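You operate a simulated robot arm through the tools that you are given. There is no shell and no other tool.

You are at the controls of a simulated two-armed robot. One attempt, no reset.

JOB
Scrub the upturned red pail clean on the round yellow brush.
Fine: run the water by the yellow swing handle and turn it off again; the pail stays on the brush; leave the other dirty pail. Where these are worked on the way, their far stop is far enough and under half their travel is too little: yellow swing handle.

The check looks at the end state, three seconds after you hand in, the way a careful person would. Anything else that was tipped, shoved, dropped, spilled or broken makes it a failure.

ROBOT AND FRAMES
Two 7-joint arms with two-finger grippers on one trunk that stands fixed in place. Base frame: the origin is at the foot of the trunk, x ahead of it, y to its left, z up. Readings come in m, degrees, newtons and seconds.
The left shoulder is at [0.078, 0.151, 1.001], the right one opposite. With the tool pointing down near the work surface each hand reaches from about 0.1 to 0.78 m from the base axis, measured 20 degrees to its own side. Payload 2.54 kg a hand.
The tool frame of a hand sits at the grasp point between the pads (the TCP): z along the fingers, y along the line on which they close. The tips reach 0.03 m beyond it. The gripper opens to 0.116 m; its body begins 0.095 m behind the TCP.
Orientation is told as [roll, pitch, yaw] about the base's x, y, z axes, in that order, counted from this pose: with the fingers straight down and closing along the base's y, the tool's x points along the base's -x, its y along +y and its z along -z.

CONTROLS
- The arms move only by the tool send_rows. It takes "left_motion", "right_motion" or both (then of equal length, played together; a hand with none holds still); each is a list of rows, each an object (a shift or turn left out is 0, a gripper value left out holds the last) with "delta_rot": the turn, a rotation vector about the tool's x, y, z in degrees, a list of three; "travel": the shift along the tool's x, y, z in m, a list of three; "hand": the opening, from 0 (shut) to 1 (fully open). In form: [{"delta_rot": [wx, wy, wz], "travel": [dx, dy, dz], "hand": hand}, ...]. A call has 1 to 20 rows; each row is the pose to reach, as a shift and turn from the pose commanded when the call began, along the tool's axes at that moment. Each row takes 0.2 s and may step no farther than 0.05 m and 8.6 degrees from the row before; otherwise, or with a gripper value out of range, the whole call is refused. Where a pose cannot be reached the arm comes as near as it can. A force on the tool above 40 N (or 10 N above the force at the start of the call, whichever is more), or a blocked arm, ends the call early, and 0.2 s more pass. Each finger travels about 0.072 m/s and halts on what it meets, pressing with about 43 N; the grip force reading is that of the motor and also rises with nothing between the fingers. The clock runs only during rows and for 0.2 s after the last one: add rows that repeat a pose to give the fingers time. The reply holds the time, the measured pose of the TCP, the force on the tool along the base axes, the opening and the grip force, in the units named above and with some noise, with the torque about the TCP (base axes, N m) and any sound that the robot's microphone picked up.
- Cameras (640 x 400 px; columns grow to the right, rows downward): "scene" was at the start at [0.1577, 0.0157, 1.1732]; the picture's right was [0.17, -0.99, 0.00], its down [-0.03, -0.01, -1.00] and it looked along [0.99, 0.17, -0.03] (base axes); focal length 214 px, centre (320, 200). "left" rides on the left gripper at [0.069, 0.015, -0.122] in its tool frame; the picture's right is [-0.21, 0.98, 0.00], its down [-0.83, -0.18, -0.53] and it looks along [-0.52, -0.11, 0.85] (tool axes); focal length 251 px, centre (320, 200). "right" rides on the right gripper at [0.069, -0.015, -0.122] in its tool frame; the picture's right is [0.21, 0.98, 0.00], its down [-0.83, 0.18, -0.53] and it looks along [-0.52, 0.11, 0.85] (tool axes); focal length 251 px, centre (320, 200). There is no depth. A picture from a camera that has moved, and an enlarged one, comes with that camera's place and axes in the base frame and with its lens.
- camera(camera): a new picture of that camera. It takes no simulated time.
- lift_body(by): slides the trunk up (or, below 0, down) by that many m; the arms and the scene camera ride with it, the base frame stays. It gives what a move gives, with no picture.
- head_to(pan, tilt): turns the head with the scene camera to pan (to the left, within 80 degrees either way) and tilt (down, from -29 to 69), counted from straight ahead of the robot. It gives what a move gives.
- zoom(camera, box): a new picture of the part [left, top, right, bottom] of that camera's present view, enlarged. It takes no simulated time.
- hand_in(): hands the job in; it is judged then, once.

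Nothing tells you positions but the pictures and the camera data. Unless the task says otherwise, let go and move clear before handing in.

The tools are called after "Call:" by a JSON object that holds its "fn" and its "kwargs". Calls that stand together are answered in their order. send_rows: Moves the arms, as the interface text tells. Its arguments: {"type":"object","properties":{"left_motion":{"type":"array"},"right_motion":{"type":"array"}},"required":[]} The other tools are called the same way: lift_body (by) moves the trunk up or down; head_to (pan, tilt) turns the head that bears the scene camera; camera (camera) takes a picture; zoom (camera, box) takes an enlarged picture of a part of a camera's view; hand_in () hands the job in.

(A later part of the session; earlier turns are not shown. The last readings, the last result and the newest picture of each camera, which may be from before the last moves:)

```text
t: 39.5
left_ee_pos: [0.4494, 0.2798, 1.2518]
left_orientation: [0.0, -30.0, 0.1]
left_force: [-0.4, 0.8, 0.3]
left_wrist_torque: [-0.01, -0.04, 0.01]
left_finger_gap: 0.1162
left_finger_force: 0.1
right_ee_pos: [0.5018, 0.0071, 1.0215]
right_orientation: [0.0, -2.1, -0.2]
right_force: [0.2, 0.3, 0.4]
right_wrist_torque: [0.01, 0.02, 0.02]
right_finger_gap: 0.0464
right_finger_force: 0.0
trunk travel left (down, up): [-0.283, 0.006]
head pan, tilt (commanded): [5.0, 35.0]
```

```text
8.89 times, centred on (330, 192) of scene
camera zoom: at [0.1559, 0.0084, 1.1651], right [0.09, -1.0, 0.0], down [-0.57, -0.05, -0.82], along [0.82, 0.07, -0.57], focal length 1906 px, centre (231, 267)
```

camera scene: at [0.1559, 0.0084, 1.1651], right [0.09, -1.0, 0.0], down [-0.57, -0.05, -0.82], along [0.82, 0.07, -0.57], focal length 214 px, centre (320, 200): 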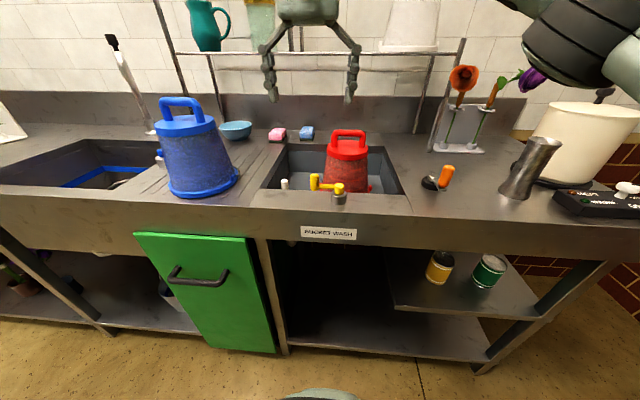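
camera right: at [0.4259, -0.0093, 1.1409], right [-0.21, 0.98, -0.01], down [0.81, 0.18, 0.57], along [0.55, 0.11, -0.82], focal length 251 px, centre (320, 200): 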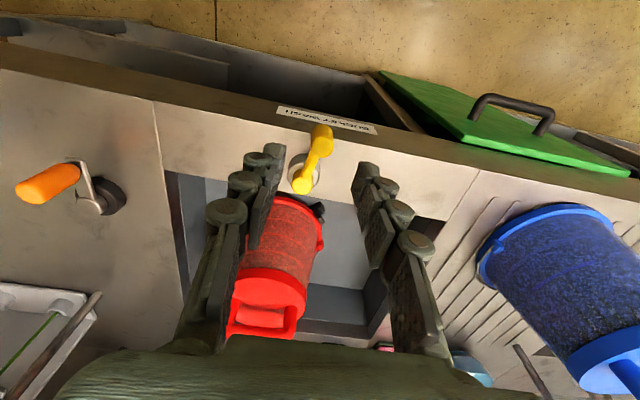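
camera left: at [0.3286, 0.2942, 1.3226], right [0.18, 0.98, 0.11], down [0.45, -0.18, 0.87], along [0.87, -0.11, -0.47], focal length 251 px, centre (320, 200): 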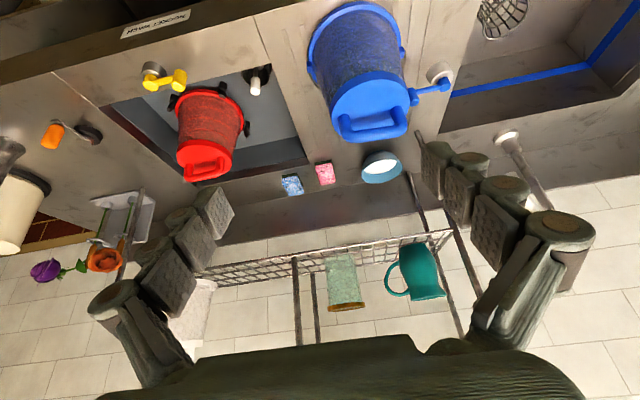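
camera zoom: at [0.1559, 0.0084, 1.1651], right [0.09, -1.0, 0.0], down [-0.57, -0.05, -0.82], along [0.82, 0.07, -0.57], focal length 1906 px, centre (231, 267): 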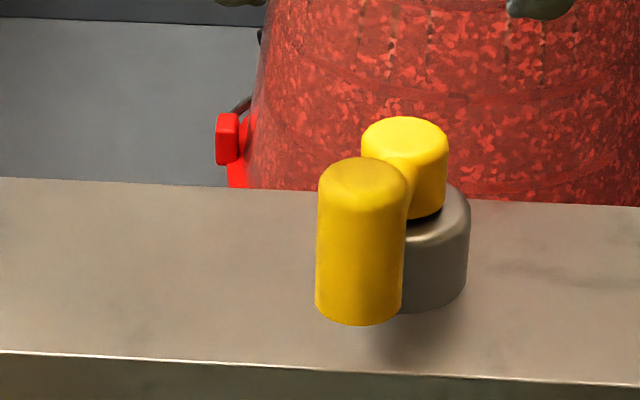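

The crank sits at about 79° of swing and the peg is at (0.504, 0.009). I'll come down with fingers on its ±y sides, where the crank arm doesn't interfere, and re-grip lower.

Call:
{"fn": "send_rows", "kwargs": {"right_motion": [{"travel": [0.0003, 0.0016, 0.025], "delta_rot": [0, 1, 0]}, {"travel": [0.0005, 0.0016, 0.05], "delta_rot": [0, 2.1, 0]}, {"travel": [0.0007, 0.0016, 0.0735], "delta_rot": [0, 2.1, 0]}, {"travel": [0.0007, 0.0016, 0.0735], "delta_rot": [0, 2.1, 0]}, {"travel": [0.0007, 0.0016, 0.0735], "delta_rot": [0, 2.1, 0], "hand": 0.25}, {"travel": [0.0007, 0.0016, 0.0735], "delta_rot": [0, 2.1, 0], "hand": 0}, {"travel": [0.0007, 0.0016, 0.0735], "delta_rot": [0, 2.1, 0], "hand": 0}, {"travel": [0.0007, 0.0016, 0.0735], "delta_rot": [0, 2.1, 0], "hand": 0}]}}

Call:
{"fn": "zoom", "kwargs": {"camera": "right", "box": [210, 80, 390, 220]}}

Call:
{"fn": "zoom", "kwargs": {"camera": "scene", "box": [270, 130, 390, 215]}}

```text
t: 41.3
left_ee_pos: [0.4498, 0.2798, 1.2508]
left_orientation: [-0.1, -30.0, 0.1]
left_force: [0.3, -0.3, 0.1]
left_wrist_torque: [0.0, -0.01, 0.01]
left_finger_gap: 0.116
left_finger_force: 0.1
right_ee_pos: [0.5029, 0.0089, 0.9479]
right_orientation: [0.0, -0.1, 0.0]
right_force: [0.1, 8.8, -4.9]
right_wrist_torque: [0.35, -0.37, 0.13]
right_finger_gap: 0.0189
right_finger_force: 43.9
trunk travel left (down, up): [-0.283, 0.006]
head pan, tilt (commanded): [5.0, 35.0]
```

```text
2.86 times, centred on (300, 150) of right
camera zoom: at [0.433, -0.0067, 1.0701], right [-0.21, 0.98, 0.0], down [0.83, 0.18, 0.54], along [0.52, 0.12, -0.84], focal length 718 px, centre (377, 343)
```

zoom: 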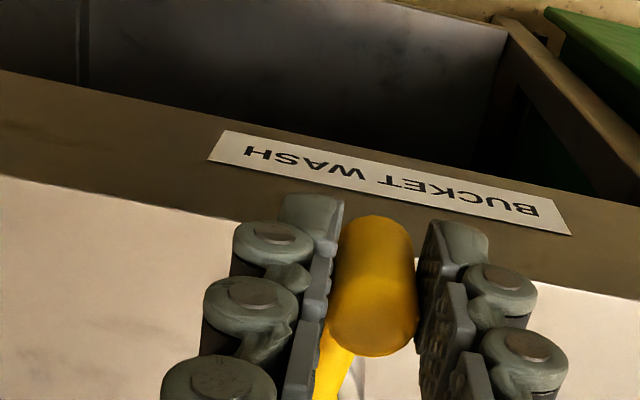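

```text
4.71 times, centred on (330, 172) of scene
camera zoom: at [0.1563, 0.0092, 1.1649], right [0.09, -1.0, 0.0], down [-0.57, -0.05, -0.82], along [0.82, 0.07, -0.57], focal length 1009 px, centre (273, 329)
```

zoom: 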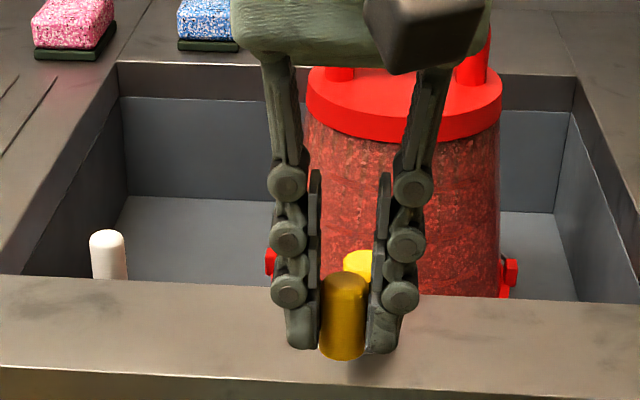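

Firm grip again. Pushing on past 80° to see whether there's more travel.

Call:
{"fn": "send_rows", "kwargs": {"right_motion": [{"travel": [-0.0005, -0.0031, 0], "delta_rot": [0, 0, -5]}, {"travel": [-0.0002, -0.0055, 0], "delta_rot": [0, 0, -7.5]}, {"travel": [-0.0002, -0.0078, 0], "delta_rot": [0, 0, -10]}, {"travel": [-0.0003, -0.01, 0], "delta_rot": [0, 0, -12.5]}, {"travel": [-0.0003, -0.01, 0], "delta_rot": [0, 0, -12.5]}]}}

Call:
{"fn": "zoom", "kwargs": {"camera": "right", "box": [210, 80, 390, 220]}}

Call:
{"fn": "zoom", "kwargs": {"camera": "scene", "box": [270, 130, 390, 215]}}

```text
t: 42.1
left_ee_pos: [0.4513, 0.28, 1.2502]
left_orientation: [-0.1, -29.9, 0.0]
left_force: [0.3, 0.6, 1.0]
left_wrist_torque: [0.03, 0.01, 0.04]
left_finger_gap: 0.1162
left_finger_force: 0.2
right_ee_pos: [0.5031, 0.007, 0.9482]
right_orientation: [1.2, -0.7, 9.9]
right_force: [6.8, 15.8, -5.8]
right_wrist_torque: [0.78, -0.57, -0.02]
right_finger_gap: 0.0192
right_finger_force: 44.9
trunk travel left (down, up): [-0.283, 0.006]
head pan, tilt (commanded): [5.0, 35.0]
stopped in row 4 (right hand): the force on the tool passed its limit at 41 N (the readings are from after the stop); the commanded pose is now the measured one
```

```text
2.86 times, centred on (300, 150) of right
camera zoom: at [0.4369, -0.0221, 1.0693], right [-0.38, 0.93, 0.02], down [0.78, 0.31, 0.55], along [0.5, 0.22, -0.84], focal length 718 px, centre (377, 343)
```

zoom: 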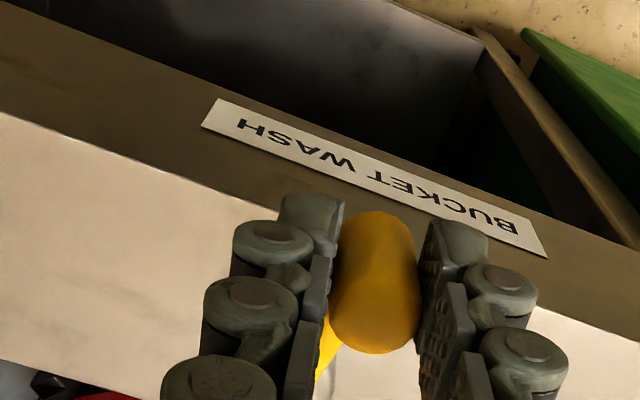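

```text
4.71 times, centred on (330, 172) of scene
camera zoom: at [0.1572, 0.009, 1.1649], right [0.09, -1.0, 0.0], down [-0.57, -0.05, -0.82], along [0.82, 0.07, -0.57], focal length 1009 px, centre (273, 329)
```

zoom: 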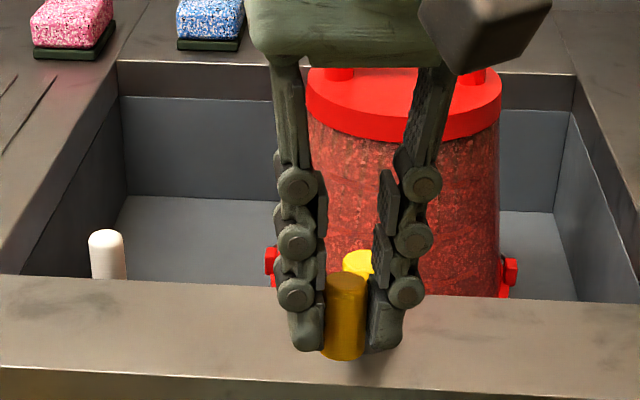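

Firmly blocked at about 80°, so that's the far stop and the water should be on. I'll let go of the peg, lift the right hand clear, and inspect the pail and basin.

Call:
{"fn": "send_rows", "kwargs": {"right_motion": [{"hand": 0.25}, {"hand": 0.4}, {"hand": 0.4}, {"travel": [0, 0, -0.04], "hand": 0.4}, {"travel": [0, 0, -0.08]}, {"travel": [0, 0, -0.12]}, {"travel": [0.03, -0.03, -0.14]}, {"travel": [0.06, -0.06, -0.15]}, {"travel": [0.08, -0.1, -0.16]}, {"travel": [0.08, -0.14, -0.17]}, {"travel": [0.08, -0.16, -0.17]}]}}

Call:
{"fn": "camera", "kwargs": {"camera": "scene"}}

Call:
{"fn": "zoom", "kwargs": {"camera": "scene", "box": [270, 110, 400, 215]}}

Call:
{"fn": "camera", "kwargs": {"camera": "right"}}

Call:
{"fn": "camera", "kwargs": {"camera": "left"}}

```text
t: 44.5
left_ee_pos: [0.4483, 0.2795, 1.2518]
left_orientation: [0.0, -30.0, 0.1]
left_force: [-0.6, 0.5, 0.3]
left_wrist_torque: [0.01, 0.03, 0.0]
left_finger_gap: 0.1158
left_finger_force: 0.1
right_ee_pos: [0.4499, -0.1672, 1.1166]
right_orientation: [1.0, -0.6, 9.7]
right_force: [-0.5, 0.0, 0.5]
right_wrist_torque: [0.0, 0.0, 0.01]
right_finger_gap: 0.0468
right_finger_force: 0.0
trunk travel left (down, up): [-0.283, 0.006]
head pan, tilt (commanded): [5.0, 35.0]
```

```text
taken
camera scene: at [0.1559, 0.0082, 1.1651], right [0.09, -1.0, 0.0], down [-0.57, -0.05, -0.82], along [0.82, 0.07, -0.57], focal length 214 px, centre (320, 200)
```

scene: 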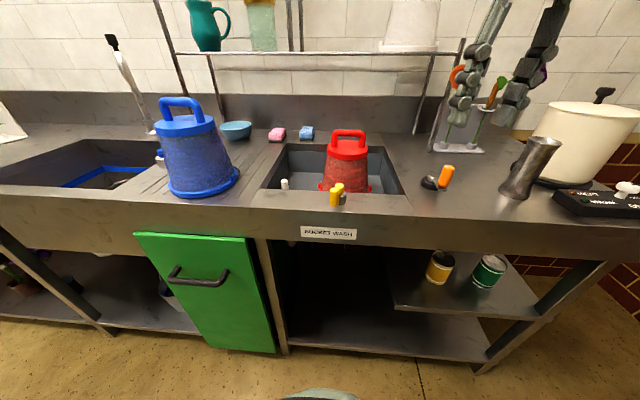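

```text
3.81 times, centred on (335, 162) of scene
camera zoom: at [0.1559, 0.0082, 1.1651], right [0.09, -1.0, 0.0], down [-0.57, -0.05, -0.82], along [0.82, 0.07, -0.57], focal length 817 px, centre (263, 343)
```

zoom: 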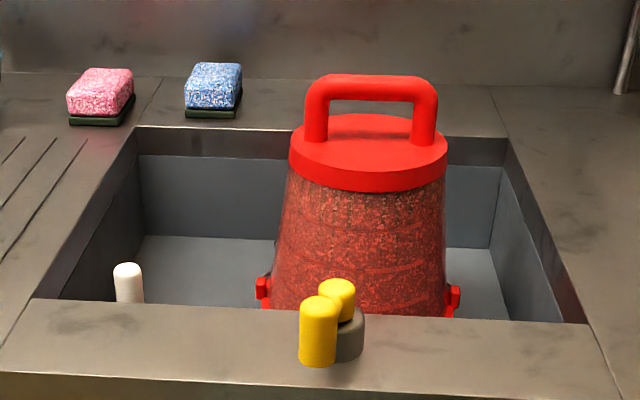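

```text
taken
camera right: at [0.3831, -0.198, 1.237], right [-0.38, 0.93, 0.01], down [0.78, 0.31, 0.54], along [0.5, 0.21, -0.84], focal length 251 px, centre (320, 200)
```

right: 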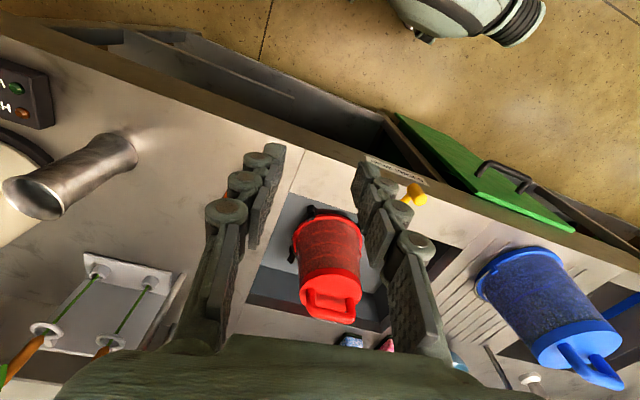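

```text
taken
camera left: at [0.3279, 0.2937, 1.3231], right [0.18, 0.98, 0.11], down [0.45, -0.18, 0.88], along [0.87, -0.11, -0.47], focal length 251 px, centre (320, 200)
```

left: 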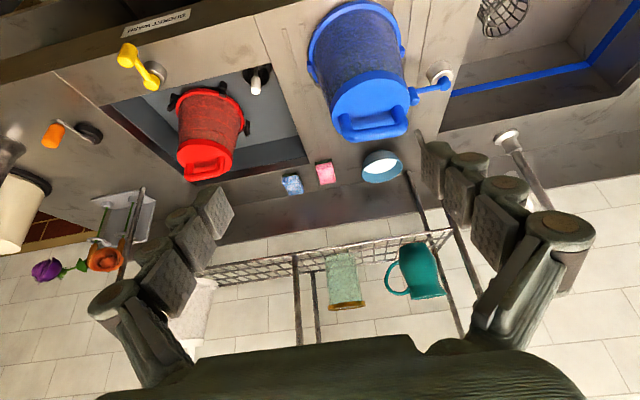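

No spray is visible outside the pail. I'll look closely at the pail's dirt to compare over time, and check under the sink and the drain.

Call:
{"fn": "zoom", "kwargs": {"camera": "scene", "box": [320, 130, 380, 200]}}

Call:
{"fn": "zoom", "kwargs": {"camera": "left", "box": [110, 30, 310, 200]}}

Call:
{"fn": "zoom", "kwargs": {"camera": "scene", "box": [250, 200, 350, 350]}}

```text
5.71 times, centred on (350, 165) of scene
camera zoom: at [0.1559, 0.0082, 1.1651], right [0.09, -1.0, 0.0], down [-0.57, -0.05, -0.82], along [0.82, 0.07, -0.57], focal length 1226 px, centre (149, 400)
```

zoom: 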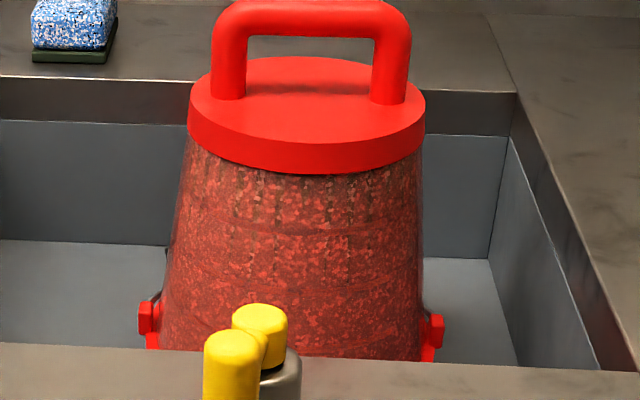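

```text
2.35 times, centred on (210, 115) of left
camera zoom: at [0.3279, 0.2937, 1.3231], right [0.18, 0.98, 0.11], down [0.45, -0.18, 0.88], along [0.87, -0.11, -0.47], focal length 592 px, centre (579, 400)
```

zoom: 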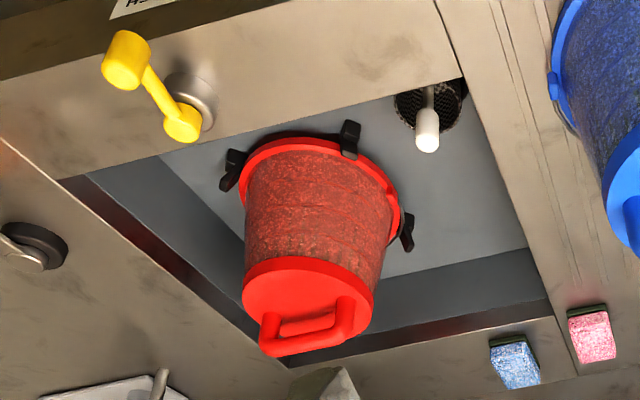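

```text
2.67 times, centred on (300, 275) of scene
camera zoom: at [0.1559, 0.0082, 1.1651], right [0.09, -1.0, 0.0], down [-0.57, -0.05, -0.82], along [0.82, 0.07, -0.57], focal length 572 px, centre (373, 0)
```

zoom: 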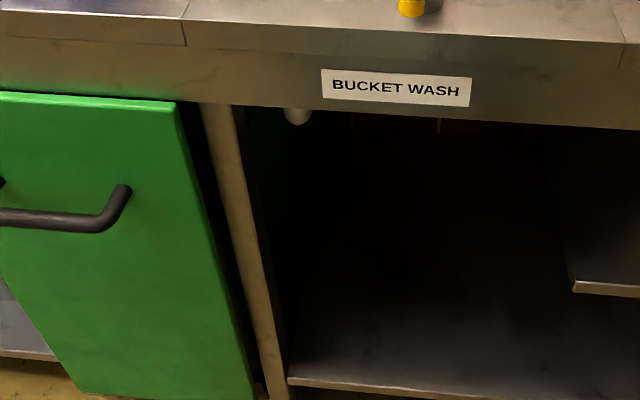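

The dirt pattern looks unchanged, so the pail likely needs actual scrubbing motion on the brush with the water on. I'll bring the left hand back along the exact reverse path to the pail handle.

Call:
{"fn": "send_rows", "kwargs": {"left_motion": [{"travel": [-0.0075, -0.03, 0.0215]}, {"travel": [-0.0175, -0.065, 0.0465]}, {"travel": [-0.0325, -0.1, 0.0715]}, {"travel": [-0.0475, -0.135, 0.0965]}, {"travel": [-0.0625, -0.17, 0.1215]}, {"travel": [-0.0775, -0.205, 0.1515]}, {"travel": [-0.0925, -0.24, 0.1815]}, {"travel": [-0.1075, -0.27, 0.2115]}, {"travel": [-0.1175, -0.3, 0.2465]}, {"travel": [-0.1175, -0.3, 0.2765]}, {"travel": [-0.1175, -0.3, 0.3065]}, {"travel": [-0.1175, -0.3, 0.3065]}]}}

Call:
{"fn": "camera", "kwargs": {"camera": "left"}}

Call:
{"fn": "zoom", "kwargs": {"camera": "scene", "box": [270, 60, 400, 215]}}

```text
t: 47.1
left_ee_pos: [0.7052, -0.0203, 1.044]
left_orientation: [0.1, -30.0, 0.1]
left_force: [1.1, 0.2, 0.9]
left_wrist_torque: [0.03, -0.05, -0.01]
left_finger_gap: 0.1162
left_finger_force: 0.2
right_ee_pos: [0.45, -0.1679, 1.1149]
right_orientation: [0.8, -0.5, 9.7]
right_force: [0.4, -0.3, -0.1]
right_wrist_torque: [0.01, -0.03, -0.04]
right_finger_gap: 0.0462
right_finger_force: 0.0
trunk travel left (down, up): [-0.283, 0.006]
head pan, tilt (commanded): [5.0, 35.0]
```

```text
taken
camera left: at [0.5835, -0.0056, 1.1162], right [0.18, 0.98, 0.11], down [0.45, -0.18, 0.88], along [0.87, -0.11, -0.47], focal length 251 px, centre (320, 200)
```

left: 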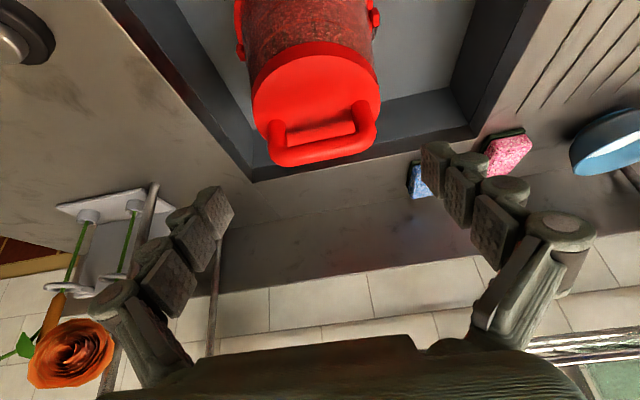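

```text
2.58 times, centred on (335, 138) of scene
camera zoom: at [0.1558, 0.0084, 1.1651], right [0.09, -1.0, 0.0], down [-0.57, -0.05, -0.82], along [0.82, 0.07, -0.57], focal length 554 px, centre (281, 361)
```

zoom: 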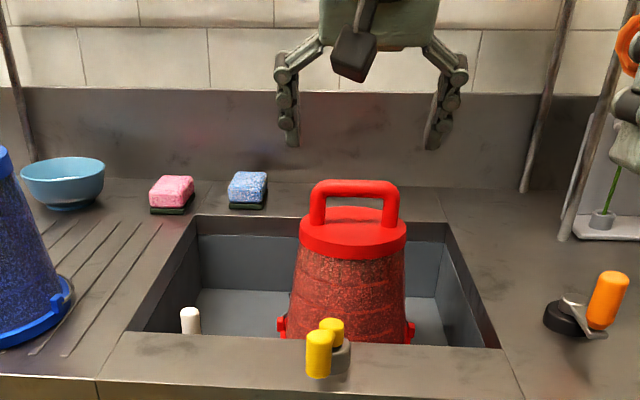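

Aligned. Sliding in the last 8 cm and closing on the handle.

Call:
{"fn": "send_rows", "kwargs": {"left_motion": [{"travel": [-0.002, 0, 0.03]}, {"travel": [-0.004, 0, 0.06]}, {"travel": [-0.0042, 0, 0.0787]}, {"travel": [-0.0042, 0, 0.0787]}, {"travel": [-0.0042, 0, 0.0787], "hand": 0}, {"travel": [-0.0042, 0, 0.0787], "hand": 0}, {"travel": [-0.0042, 0, 0.0787], "hand": 0}, {"travel": [-0.0042, 0, 0.0787], "hand": 0}]}}

Call:
{"fn": "camera", "kwargs": {"camera": "left"}}

Call:
{"fn": "zoom", "kwargs": {"camera": "scene", "box": [270, 60, 400, 215]}}

```text
t: 48.9
left_ee_pos: [0.7481, -0.0208, 0.9777]
left_orientation: [0.0, -30.1, 0.1]
left_force: [1.6, 0.6, 3.0]
left_wrist_torque: [0.36, -0.13, -0.04]
left_finger_gap: 0.0953
left_finger_force: 43.8
right_ee_pos: [0.4504, -0.1679, 1.1162]
right_orientation: [0.8, -0.5, 9.6]
right_force: [-0.7, -0.1, -0.1]
right_wrist_torque: [0.0, 0.01, 0.0]
right_finger_gap: 0.0463
right_finger_force: 0.1
trunk travel left (down, up): [-0.283, 0.006]
head pan, tilt (commanded): [5.0, 35.0]
```

```text
taken
camera left: at [0.6259, -0.0057, 1.0505], right [0.18, 0.98, 0.11], down [0.45, -0.18, 0.88], along [0.88, -0.11, -0.47], focal length 251 px, centre (320, 200)
```

left: 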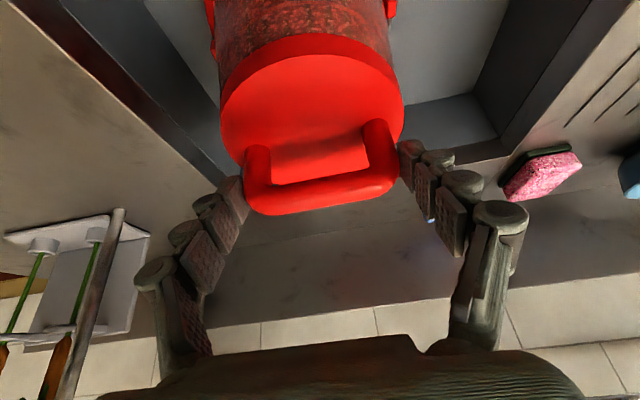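

```text
2.58 times, centred on (335, 138) of scene
camera zoom: at [0.1558, 0.0085, 1.1651], right [0.09, -1.0, 0.0], down [-0.57, -0.05, -0.82], along [0.82, 0.07, -0.57], focal length 554 px, centre (281, 361)
```

zoom: 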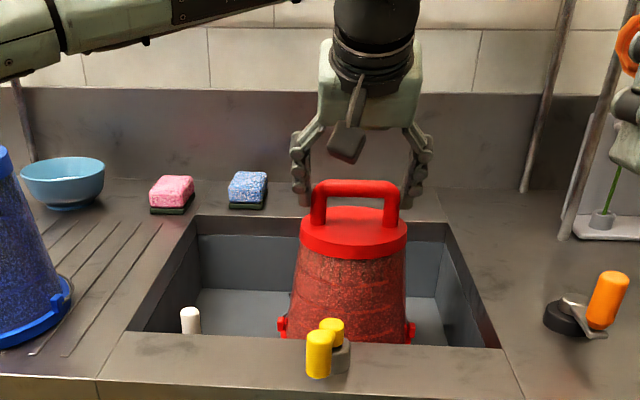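

The handle is gripped again. I'll scrub by twisting the pail about its vertical axis, +25° to -15°, which keeps the lugs away from the posts.

Call:
{"fn": "send_rows", "kwargs": {"left_motion": [{"delta_rot": [-2.5, 0, -4.33], "travel": [0, -0.0004, 0]}, {"delta_rot": [-5, 0, -8.66], "travel": [0, -0.0009, 0]}, {"delta_rot": [-7.5, 0, -12.99], "travel": [0, -0.0013, 0]}, {"delta_rot": [-10, 0, -17.32], "travel": [0, -0.0017, 0]}, {"delta_rot": [-12.5, 0, -21.65], "travel": [0, -0.0021, 0]}, {"delta_rot": [-10, 0, -17.32], "travel": [0, -0.0017, 0]}, {"delta_rot": [-7.5, 0, -12.99], "travel": [0, -0.0013, 0]}, {"delta_rot": [-5, 0, -8.66], "travel": [0, -0.0009, 0]}, {"delta_rot": [-2.5, 0, -4.33], "travel": [0, -0.0004, 0]}, {"delta_rot": [0, 0, 0]}, {"delta_rot": [2.5, 0, 4.33], "travel": [0, 0.0004, 0]}, {"delta_rot": [5, 0, 8.66], "travel": [0, 0.0009, 0]}, {"delta_rot": [7.5, 0, 12.99], "travel": [0, 0.0013, 0]}, {"delta_rot": [5, 0, 8.66], "travel": [0, 0.0009, 0]}, {"delta_rot": [2.5, 0, 4.33], "travel": [0, 0.0004, 0]}, {"delta_rot": [0, 0, 0]}, {"delta_rot": [0, 0, 0]}]}}

Call:
{"fn": "camera", "kwargs": {"camera": "left"}}

Call:
{"fn": "zoom", "kwargs": {"camera": "scene", "box": [320, 130, 380, 200]}}

```text
t: 52.5
left_ee_pos: [0.7476, -0.0193, 0.9797]
left_orientation: [-0.1, -30.1, 0.2]
left_force: [-0.3, 0.5, 0.1]
left_wrist_torque: [-0.04, -0.03, -0.03]
left_finger_gap: 0.0956
left_finger_force: 43.6
right_ee_pos: [0.4511, -0.1674, 1.1167]
right_orientation: [0.8, -0.5, 9.7]
right_force: [-0.5, 0.4, 0.1]
right_wrist_torque: [-0.02, -0.01, 0.0]
right_finger_gap: 0.0465
right_finger_force: 0.0
trunk travel left (down, up): [-0.283, 0.006]
head pan, tilt (commanded): [5.0, 35.0]
```

```text
taken
camera left: at [0.6265, -0.0057, 1.0507], right [0.18, 0.98, 0.11], down [0.45, -0.18, 0.88], along [0.87, -0.11, -0.47], focal length 251 px, centre (320, 200)
```

left: 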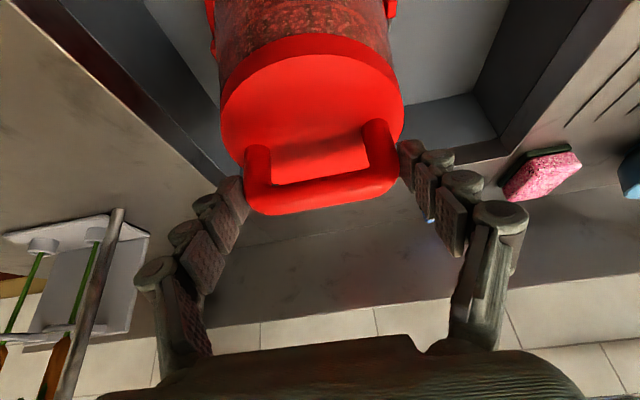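

```text
5.71 times, centred on (350, 165) of scene
camera zoom: at [0.1559, 0.0084, 1.1651], right [0.09, -1.0, 0.0], down [-0.57, -0.05, -0.82], along [0.82, 0.07, -0.57], focal length 1226 px, centre (149, 400)
```

zoom: 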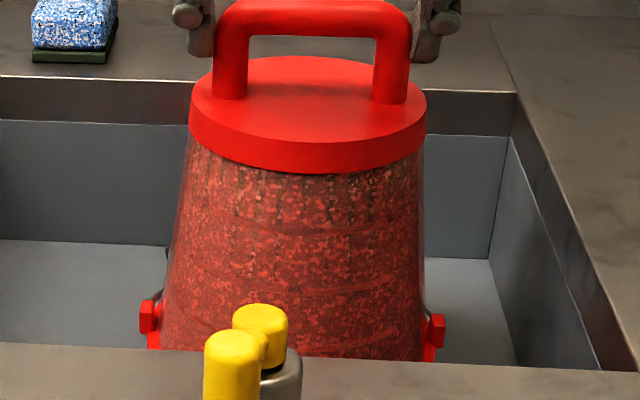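

The twist went freely but the dirt looks unchanged so far. I'll twist for longer, more vigorously, with the pail seated, and watch for sound or visual change.

Call:
{"fn": "send_rows", "kwargs": {"left_motion": [{"delta_rot": [-4, 0, -6.93], "travel": [0, -0.0007, 0]}, {"delta_rot": [-8, 0, -13.86], "travel": [0, -0.0014, 0]}, {"delta_rot": [-12, 0, -20.78], "travel": [0, -0.002, 0]}, {"delta_rot": [-14, 0, -24.25], "travel": [0, -0.0023, 0]}, {"delta_rot": [-10, 0, -17.32], "travel": [0, -0.0017, 0]}, {"delta_rot": [-6, 0, -10.39], "travel": [0, -0.001, 0]}, {"delta_rot": [-2, 0, -3.46], "travel": [0, -0.0003, 0]}, {"delta_rot": [2, 0, 3.46], "travel": [0, 0.0003, 0]}, {"delta_rot": [6, 0, 10.39], "travel": [0, 0.001, 0]}, {"delta_rot": [9, 0, 15.59], "travel": [0, 0.0015, 0]}, {"delta_rot": [6, 0, 10.39], "travel": [0, 0.001, 0]}, {"delta_rot": [2, 0, 3.46], "travel": [0, 0.0003, 0]}, {"delta_rot": [-2, 0, -3.46], "travel": [0, -0.0003, 0]}, {"delta_rot": [-6, 0, -10.39], "travel": [0, -0.001, 0]}, {"delta_rot": [-10, 0, -17.32], "travel": [0, -0.0017, 0]}, {"delta_rot": [-14, 0, -24.25], "travel": [0, -0.0023, 0]}, {"delta_rot": [-10, 0, -17.32], "travel": [0, -0.0017, 0]}, {"delta_rot": [-6, 0, -10.39], "travel": [0, -0.001, 0]}, {"delta_rot": [-2, 0, -3.46], "travel": [0, -0.0003, 0]}, {"delta_rot": [0, 0, 0]}]}}

Call:
{"fn": "zoom", "kwargs": {"camera": "scene", "box": [320, 130, 380, 200]}}

Call:
{"fn": "zoom", "kwargs": {"camera": "right", "box": [240, 170, 430, 340]}}

```text
t: 56.7
left_ee_pos: [0.7482, -0.0197, 0.9794]
left_orientation: [-0.1, -30.1, 0.1]
left_force: [0.4, 1.3, 1.3]
left_wrist_torque: [0.11, -0.36, 0.12]
left_finger_gap: 0.0952
left_finger_force: 43.1
right_ee_pos: [0.4504, -0.1675, 1.1146]
right_orientation: [0.8, -0.5, 9.7]
right_force: [0.0, -0.7, -0.1]
right_wrist_torque: [-0.01, 0.02, 0.01]
right_finger_gap: 0.0466
right_finger_force: 0.2
trunk travel left (down, up): [-0.283, 0.006]
head pan, tilt (commanded): [5.0, 35.0]
```

```text
5.71 times, centred on (350, 165) of scene
camera zoom: at [0.1558, 0.0086, 1.1651], right [0.09, -1.0, 0.0], down [-0.57, -0.05, -0.82], along [0.82, 0.07, -0.57], focal length 1226 px, centre (149, 400)
```

zoom: 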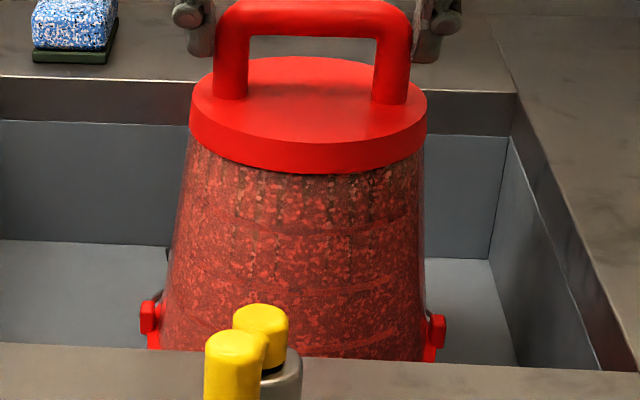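

```text
2.35 times, centred on (335, 255) of right
camera zoom: at [0.383, -0.1972, 1.2372], right [-0.38, 0.93, 0.01], down [0.78, 0.31, 0.54], along [0.5, 0.21, -0.84], focal length 592 px, centre (285, 71)
```

zoom: 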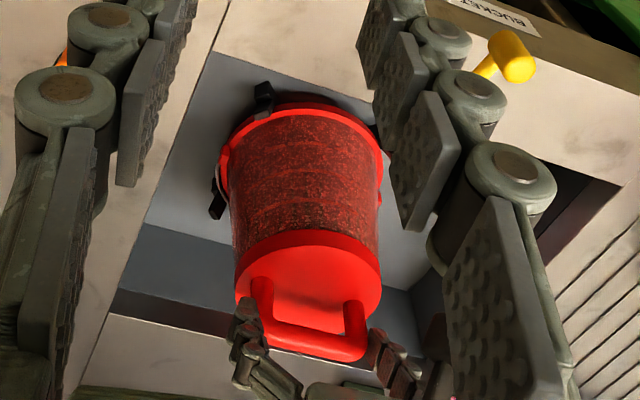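

Still no change from twisting. I'll try up-and-down scrubbing strokes of about 3 cm, staying over the brush, and watch the result.

Call:
{"fn": "send_rows", "kwargs": {"left_motion": [{"travel": [-0.0075, 0, -0.013]}, {"travel": [-0.015, 0, -0.026]}, {"travel": [-0.0075, 0, -0.013]}, {"travel": [0, 0, 0]}, {"travel": [-0.0075, 0, -0.013]}, {"travel": [-0.015, 0, -0.026]}, {"travel": [-0.0075, 0, -0.013]}, {"travel": [0, 0, 0]}, {"travel": [-0.0075, 0, -0.013]}, {"travel": [-0.015, 0, -0.026]}, {"travel": [-0.0075, 0, -0.013]}, {"travel": [0, 0, 0]}, {"travel": [0, 0, 0]}]}}

Call:
{"fn": "zoom", "kwargs": {"camera": "scene", "box": [320, 130, 380, 200]}}

Call:
{"fn": "camera", "kwargs": {"camera": "left"}}

```text
t: 59.5
left_ee_pos: [0.7478, -0.0205, 0.9785]
left_orientation: [-0.1, -30.2, 0.1]
left_force: [0.3, 0.6, -0.2]
left_wrist_torque: [-0.06, 0.11, -0.02]
left_finger_gap: 0.095
left_finger_force: 43.2
right_ee_pos: [0.4498, -0.1682, 1.1157]
right_orientation: [0.9, -0.4, 9.7]
right_force: [-0.1, 0.8, -0.6]
right_wrist_torque: [0.01, 0.0, 0.02]
right_finger_gap: 0.0461
right_finger_force: 0.1
trunk travel left (down, up): [-0.283, 0.006]
head pan, tilt (commanded): [5.0, 35.0]
```

```text
5.71 times, centred on (350, 165) of scene
camera zoom: at [0.1559, 0.0085, 1.1651], right [0.09, -1.0, 0.0], down [-0.57, -0.05, -0.82], along [0.82, 0.07, -0.57], focal length 1226 px, centre (149, 400)
```

zoom: 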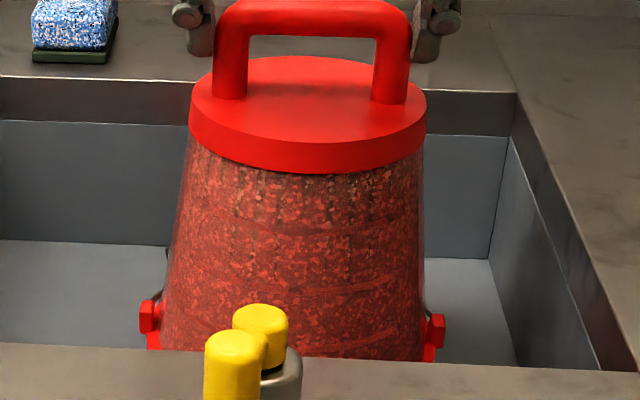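

```text
taken
camera left: at [0.6263, -0.0055, 1.0509], right [0.18, 0.98, 0.11], down [0.45, -0.18, 0.88], along [0.88, -0.11, -0.47], focal length 251 px, centre (320, 200)
```

left: 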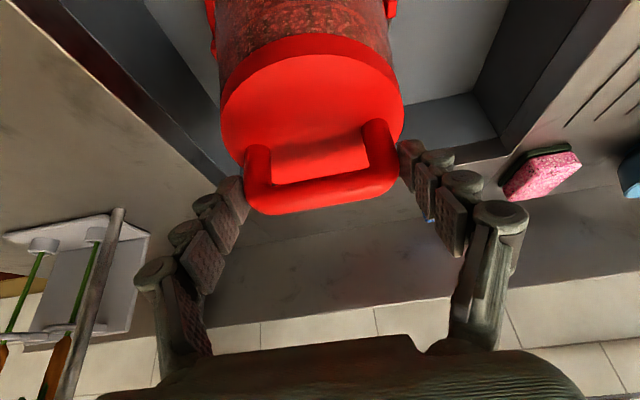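

Strokes didn't visibly change it either. Let me inspect more carefully: the orange lever, the handle, the basin floor and the pail's surface.

Call:
{"fn": "zoom", "kwargs": {"camera": "scene", "box": [400, 130, 500, 210]}}

Call:
{"fn": "zoom", "kwargs": {"camera": "scene", "box": [255, 130, 355, 215]}}

Call:
{"fn": "zoom", "kwargs": {"camera": "right", "box": [290, 190, 390, 260]}}

Call:
{"fn": "zoom", "kwargs": {"camera": "scene", "box": [130, 80, 250, 200]}}

```text
5.00 times, centred on (450, 170) of scene
camera zoom: at [0.1559, 0.0085, 1.1651], right [0.09, -1.0, 0.0], down [-0.57, -0.05, -0.82], along [0.82, 0.07, -0.57], focal length 1072 px, centre (-330, 350)
```

zoom: 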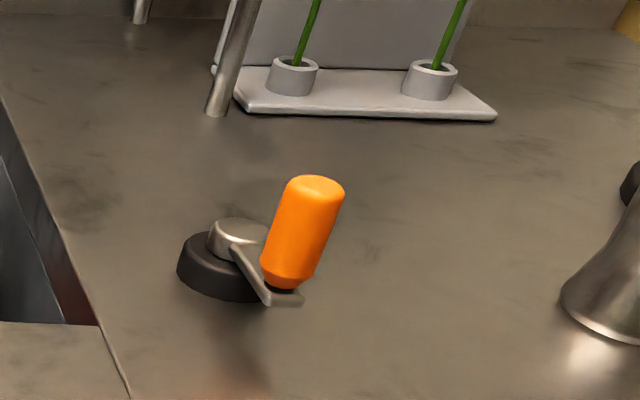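

```text
4.71 times, centred on (305, 172) of scene
camera zoom: at [0.1559, 0.0085, 1.1651], right [0.09, -1.0, 0.0], down [-0.57, -0.05, -0.82], along [0.82, 0.07, -0.57], focal length 1009 px, centre (391, 329)
```

zoom: 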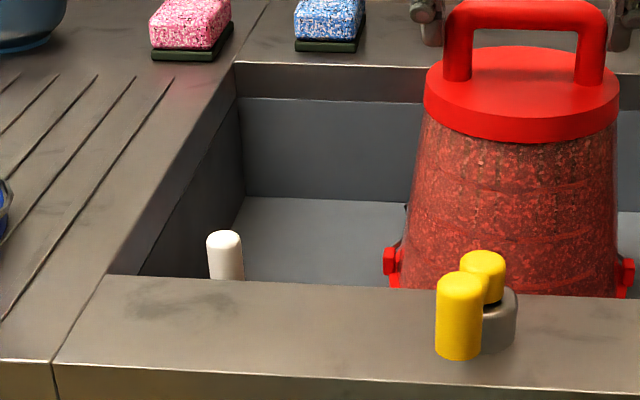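

```text
5.71 times, centred on (340, 225) of right
camera zoom: at [0.3831, -0.1973, 1.2372], right [-0.38, 0.93, 0.01], down [0.78, 0.31, 0.54], along [0.5, 0.21, -0.84], focal length 1437 px, centre (206, 57)
```

zoom: 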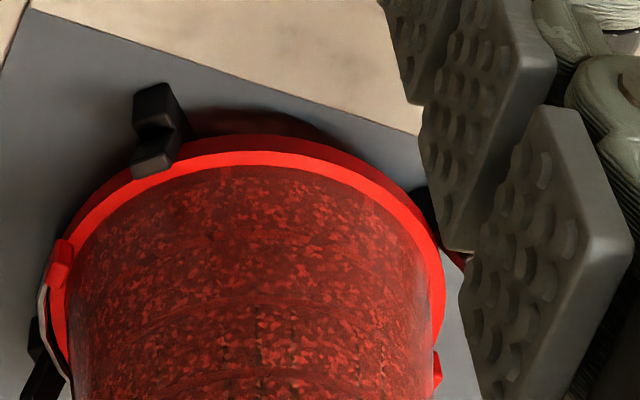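

```text
3.33 times, centred on (190, 140) of scene
camera zoom: at [0.1559, 0.0085, 1.1651], right [0.09, -1.0, 0.0], down [-0.57, -0.05, -0.82], along [0.82, 0.07, -0.57], focal length 715 px, centre (753, 400)
```

zoom: 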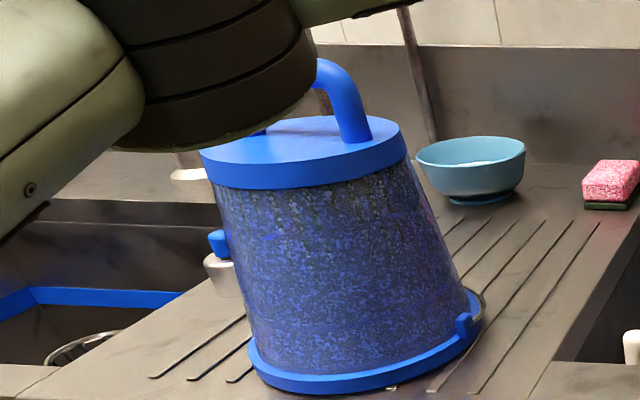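

Everything else is undisturbed. To learn whether water is actually running at the brush, I'll raise the pail about 5 cm so its rim is still over the brush, and look underneath.

Call:
{"fn": "send_rows", "kwargs": {"left_motion": [{"travel": [-0.0075, 0, -0.013]}, {"travel": [-0.015, 0, -0.026]}, {"travel": [-0.02, 0, -0.0346]}, {"travel": [-0.025, 0, -0.0433]}, {"travel": [-0.025, 0, -0.0433]}]}}

Call:
{"fn": "zoom", "kwargs": {"camera": "scene", "box": [310, 120, 390, 200]}}

Call:
{"fn": "zoom", "kwargs": {"camera": "right", "box": [280, 180, 400, 270]}}

```text
t: 60.7
left_ee_pos: [0.748, -0.0205, 1.0308]
left_orientation: [-0.1, -30.0, 0.1]
left_force: [0.0, 0.3, -2.6]
left_wrist_torque: [0.0, 0.03, -0.03]
left_finger_gap: 0.0956
left_finger_force: 42.5
right_ee_pos: [0.4498, -0.1681, 1.1158]
right_orientation: [0.9, -0.5, 9.6]
right_force: [-0.1, -0.8, 0.7]
right_wrist_torque: [-0.01, 0.0, 0.03]
right_finger_gap: 0.0462
right_finger_force: 0.1
trunk travel left (down, up): [-0.283, 0.006]
head pan, tilt (commanded): [5.0, 35.0]
```

```text
5.00 times, centred on (350, 160) of scene
camera zoom: at [0.1562, 0.0084, 1.165], right [0.09, -1.0, 0.0], down [-0.57, -0.05, -0.82], along [0.82, 0.07, -0.57], focal length 1072 px, centre (170, 400)
```

zoom: 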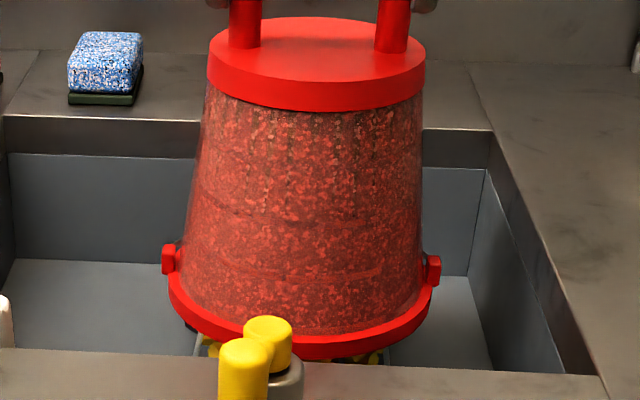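

```text
4.44 times, centred on (340, 225) of right
camera zoom: at [0.3835, -0.1974, 1.237], right [-0.38, 0.93, 0.01], down [0.78, 0.31, 0.54], along [0.5, 0.21, -0.84], focal length 1118 px, centre (231, 89)
```

zoom: 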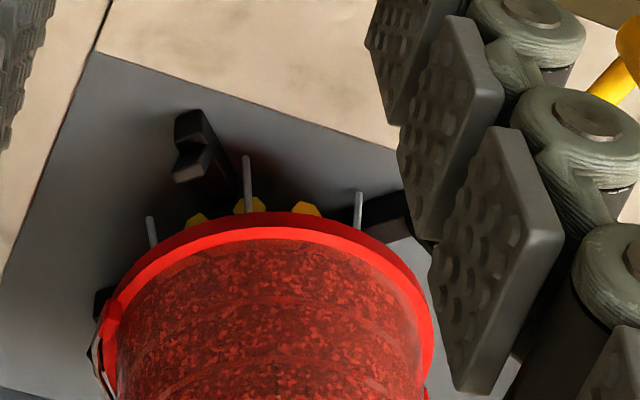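

Thin vertical water jets are visible around the brush under the raised rim, so the water is running. I'll seat the pail again with light pressure and scrub by repeated twisting.

Call:
{"fn": "send_rows", "kwargs": {"left_motion": [{"travel": [0.01, 0, 0.0173]}, {"travel": [0.02, 0, 0.0346]}, {"travel": [0.025, 0, 0.0433]}, {"travel": [0.026, 0, 0.045]}, {"travel": [0.026, 0, 0.045]}]}}

```text
t: 61.9
left_ee_pos: [0.7478, -0.0206, 0.9793]
left_orientation: [-0.1, -30.4, 0.2]
left_force: [1.4, 0.7, 8.7]
left_wrist_torque: [-0.09, 0.14, -0.05]
left_finger_gap: 0.0953
left_finger_force: 42.7
right_ee_pos: [0.4495, -0.168, 1.117]
right_orientation: [0.8, -0.5, 9.7]
right_force: [0.2, -1.0, 0.4]
right_wrist_torque: [0.0, -0.03, -0.02]
right_finger_gap: 0.0465
right_finger_force: 0.0
trunk travel left (down, up): [-0.283, 0.006]
head pan, tilt (commanded): [5.0, 35.0]
```

Call:
{"fn": "send_rows", "kwargs": {"left_motion": [{"delta_rot": [-4, 0, -6.93], "travel": [0, -0.0007, 0]}, {"delta_rot": [-8, 0, -13.86], "travel": [0, -0.0014, 0]}, {"delta_rot": [-12, 0, -20.78], "travel": [0, -0.002, 0]}, {"delta_rot": [-14, 0, -24.25], "travel": [0, -0.0023, 0]}, {"delta_rot": [-10, 0, -17.32], "travel": [0, -0.0017, 0]}, {"delta_rot": [-6, 0, -10.39], "travel": [0, -0.001, 0]}, {"delta_rot": [-2, 0, -3.46], "travel": [0, -0.0003, 0]}, {"delta_rot": [2, 0, 3.46], "travel": [0, 0.0003, 0]}, {"delta_rot": [6, 0, 10.39], "travel": [0, 0.001, 0]}, {"delta_rot": [9, 0, 15.59], "travel": [0, 0.0015, 0]}, {"delta_rot": [5, 0, 8.66], "travel": [0, 0.0009, 0]}, {"delta_rot": [1, 0, 1.73], "travel": [0, 0.0002, 0]}, {"delta_rot": [-3, 0, -5.2], "travel": [0, -0.0005, 0]}, {"delta_rot": [-7, 0, -12.12], "travel": [0, -0.0012, 0]}, {"delta_rot": [-11, 0, -19.05], "travel": [0, -0.0019, 0]}, {"delta_rot": [-14, 0, -24.25], "travel": [0, -0.0023, 0]}, {"delta_rot": [-10, 0, -17.32], "travel": [0, -0.0017, 0]}, {"delta_rot": [-6, 0, -10.39], "travel": [0, -0.001, 0]}, {"delta_rot": [-2, 0, -3.46], "travel": [0, -0.0003, 0]}, {"delta_rot": [0, 0, 0]}]}}

Call:
{"fn": "zoom", "kwargs": {"camera": "scene", "box": [320, 130, 380, 200]}}

Call:
{"fn": "zoom", "kwargs": {"camera": "right", "box": [280, 180, 400, 270]}}

```text
t: 66.1
left_ee_pos: [0.7468, -0.0202, 0.9784]
left_orientation: [-0.2, -30.1, 0.1]
left_force: [0.1, 2.3, 16.8]
left_wrist_torque: [0.36, -0.47, 0.5]
left_finger_gap: 0.0953
left_finger_force: 43.0
right_ee_pos: [0.4486, -0.167, 1.1168]
right_orientation: [0.8, -0.6, 9.7]
right_force: [-0.3, 0.3, -0.5]
right_wrist_torque: [0.01, -0.01, 0.0]
right_finger_gap: 0.0466
right_finger_force: 0.1
trunk travel left (down, up): [-0.283, 0.006]
head pan, tilt (commanded): [5.0, 35.0]
```

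```text
5.71 times, centred on (350, 165) of scene
camera zoom: at [0.1541, 0.0087, 1.1654], right [0.09, -1.0, 0.0], down [-0.57, -0.05, -0.82], along [0.82, 0.07, -0.57], focal length 1226 px, centre (149, 400)
```

zoom: 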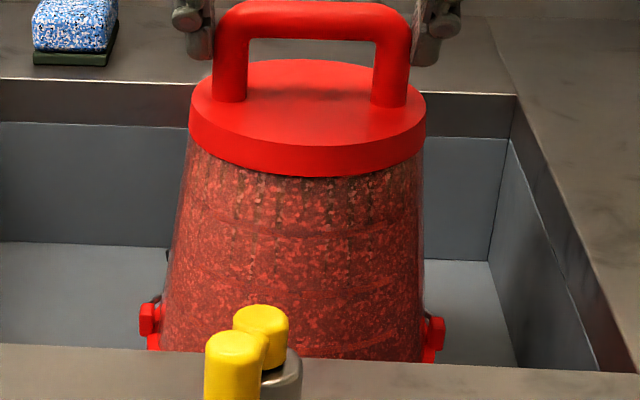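

```text
4.44 times, centred on (340, 225) of right
camera zoom: at [0.3812, -0.1971, 1.238], right [-0.38, 0.93, 0.01], down [0.78, 0.31, 0.55], along [0.5, 0.21, -0.84], focal length 1118 px, centre (231, 89)
```

zoom: 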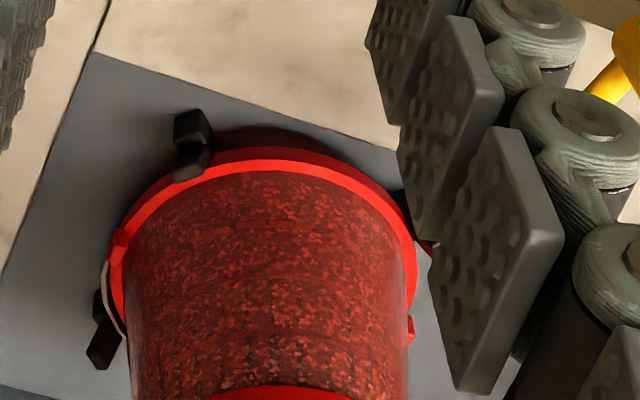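

I'll pause at the end of a twist to confirm the pail really turns with the hand and to see how close the lugs come to the posts.

Call:
{"fn": "send_rows", "kwargs": {"left_motion": [{"delta_rot": [-4, 0, -6.93], "travel": [0, -0.0007, 0]}, {"delta_rot": [-8, 0, -13.86], "travel": [0, -0.0014, 0]}, {"delta_rot": [-12, 0, -20.78], "travel": [0, -0.002, 0]}, {"delta_rot": [-15, 0, -25.98], "travel": [0, -0.0025, 0]}, {"delta_rot": [-15, 0, -25.98], "travel": [0, -0.0025, 0]}]}}

Call:
{"fn": "zoom", "kwargs": {"camera": "right", "box": [250, 180, 400, 290]}}

Call:
{"fn": "zoom", "kwargs": {"camera": "scene", "box": [300, 110, 400, 210]}}

```text
t: 67.3
left_ee_pos: [0.7464, -0.0236, 0.9792]
left_orientation: [-0.1, -30.2, 30.4]
left_force: [-0.6, -3.8, 19.0]
left_wrist_torque: [-0.11, -0.19, -0.1]
left_finger_gap: 0.0954
left_finger_force: 42.7
right_ee_pos: [0.4485, -0.1688, 1.1164]
right_orientation: [0.9, -0.6, 9.7]
right_force: [-0.3, 0.7, 0.5]
right_wrist_torque: [0.03, 0.0, -0.03]
right_finger_gap: 0.0466
right_finger_force: 0.1
trunk travel left (down, up): [-0.283, 0.006]
head pan, tilt (commanded): [5.0, 35.0]
```

```text
3.64 times, centred on (325, 235) of right
camera zoom: at [0.381, -0.1977, 1.238], right [-0.38, 0.93, 0.01], down [0.78, 0.31, 0.55], along [0.5, 0.21, -0.84], focal length 914 px, centre (302, 73)
```

zoom: 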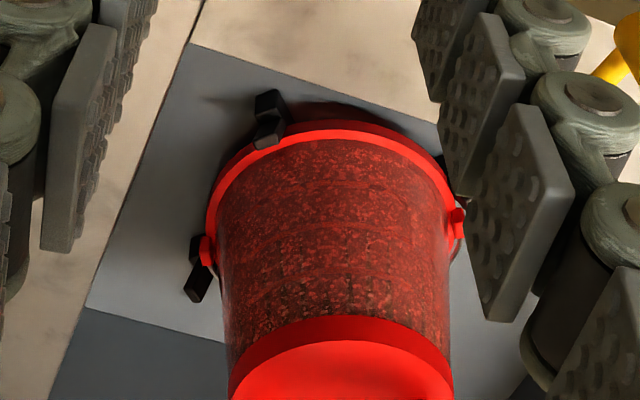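

```text
4.00 times, centred on (350, 160) of scene
camera zoom: at [0.1539, 0.0082, 1.1655], right [0.09, -1.0, 0.0], down [-0.57, -0.05, -0.82], along [0.82, 0.07, -0.57], focal length 858 px, centre (200, 360)
```

zoom: 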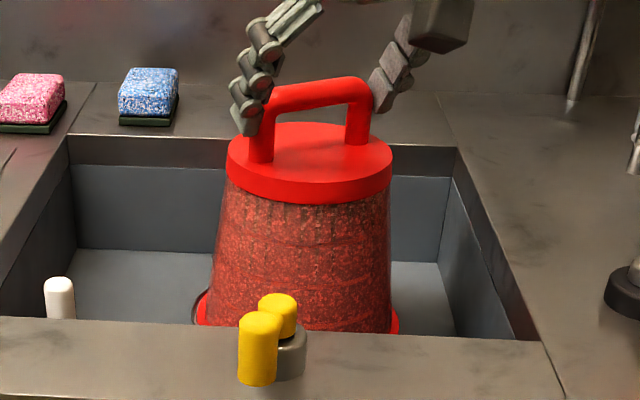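

The pail does turn with the hand, and at +30° a lug is nearly at a post, so that's the limit. I'll untwist and scrub with longer vertical strokes combined with twisting.

Call:
{"fn": "send_rows", "kwargs": {"left_motion": [{"delta_rot": [4, 0, 6.93], "travel": [0, 0.0007, 0]}, {"delta_rot": [8, 0, 13.86], "travel": [0, 0.0014, 0]}, {"delta_rot": [12, 0, 20.78], "travel": [0, 0.002, 0]}, {"delta_rot": [15, 0, 25.98], "travel": [0, 0.0025, 0]}, {"delta_rot": [15, 0, 25.98], "travel": [0, 0.0025, 0]}]}}

```text
t: 68.5
left_ee_pos: [0.7464, -0.021, 0.9792]
left_orientation: [-0.1, -30.2, 0.0]
left_force: [-0.8, 1.4, 17.4]
left_wrist_torque: [-0.21, -0.06, 0.13]
left_finger_gap: 0.0951
left_finger_force: 42.9
right_ee_pos: [0.4485, -0.1676, 1.1163]
right_orientation: [0.8, -0.6, 9.7]
right_force: [0.6, 0.5, 0.3]
right_wrist_torque: [-0.04, -0.01, -0.01]
right_finger_gap: 0.0463
right_finger_force: 0.1
trunk travel left (down, up): [-0.283, 0.006]
head pan, tilt (commanded): [5.0, 35.0]
```

Call:
{"fn": "send_rows", "kwargs": {"left_motion": [{"travel": [-0.0125, 0, -0.0217]}, {"travel": [-0.025, 0, -0.0433]}, {"travel": [-0.0125, 0, -0.0217]}, {"travel": [-0.001, 0, -0.0017]}, {"travel": [-0.0125, 0, -0.0217]}, {"travel": [-0.025, 0, -0.0433]}, {"travel": [-0.0125, 0, -0.0217]}, {"travel": [-0.001, 0, -0.0017]}, {"travel": [-0.0125, 0, -0.0217]}, {"travel": [-0.025, 0, -0.0433]}, {"travel": [-0.0125, 0, -0.0217]}, {"travel": [-0.001, 0, -0.0017]}, {"travel": [-0.0125, 0, -0.0217]}, {"travel": [-0.025, 0, -0.0433]}, {"travel": [-0.0125, 0, -0.0217]}, {"travel": [-0.001, 0, -0.0017]}, {"travel": [-0.001, 0, -0.0017]}]}}

Call:
{"fn": "zoom", "kwargs": {"camera": "scene", "box": [320, 130, 380, 200]}}

Call:
{"fn": "zoom", "kwargs": {"camera": "right", "box": [250, 180, 400, 290]}}

```text
t: 72.1
left_ee_pos: [0.7472, -0.021, 0.9796]
left_orientation: [-0.1, -30.1, 0.1]
left_force: [-0.2, 0.0, -0.8]
left_wrist_torque: [-0.09, -0.06, 0.03]
left_finger_gap: 0.0952
left_finger_force: 42.8
right_ee_pos: [0.4503, -0.1677, 1.1157]
right_orientation: [0.9, -0.5, 9.6]
right_force: [0.4, 0.4, -0.3]
right_wrist_torque: [-0.01, -0.02, -0.03]
right_finger_gap: 0.0466
right_finger_force: 0.0
trunk travel left (down, up): [-0.283, 0.006]
head pan, tilt (commanded): [5.0, 35.0]
```

```text
5.71 times, centred on (350, 165) of scene
camera zoom: at [0.1559, 0.0085, 1.1651], right [0.09, -1.0, 0.0], down [-0.57, -0.05, -0.82], along [0.82, 0.07, -0.57], focal length 1226 px, centre (149, 400)
```

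zoom: 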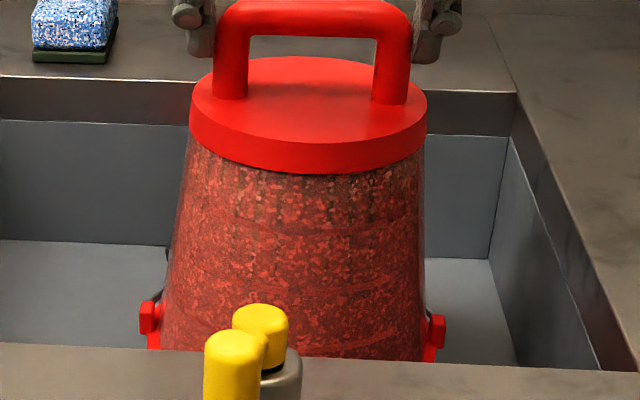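

```text
3.64 times, centred on (325, 235) of right
camera zoom: at [0.3832, -0.1974, 1.2372], right [-0.38, 0.93, 0.01], down [0.78, 0.31, 0.54], along [0.5, 0.21, -0.84], focal length 914 px, centre (302, 73)
```

zoom: 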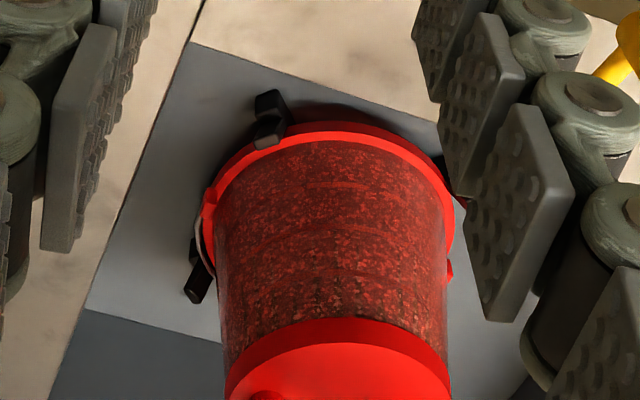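

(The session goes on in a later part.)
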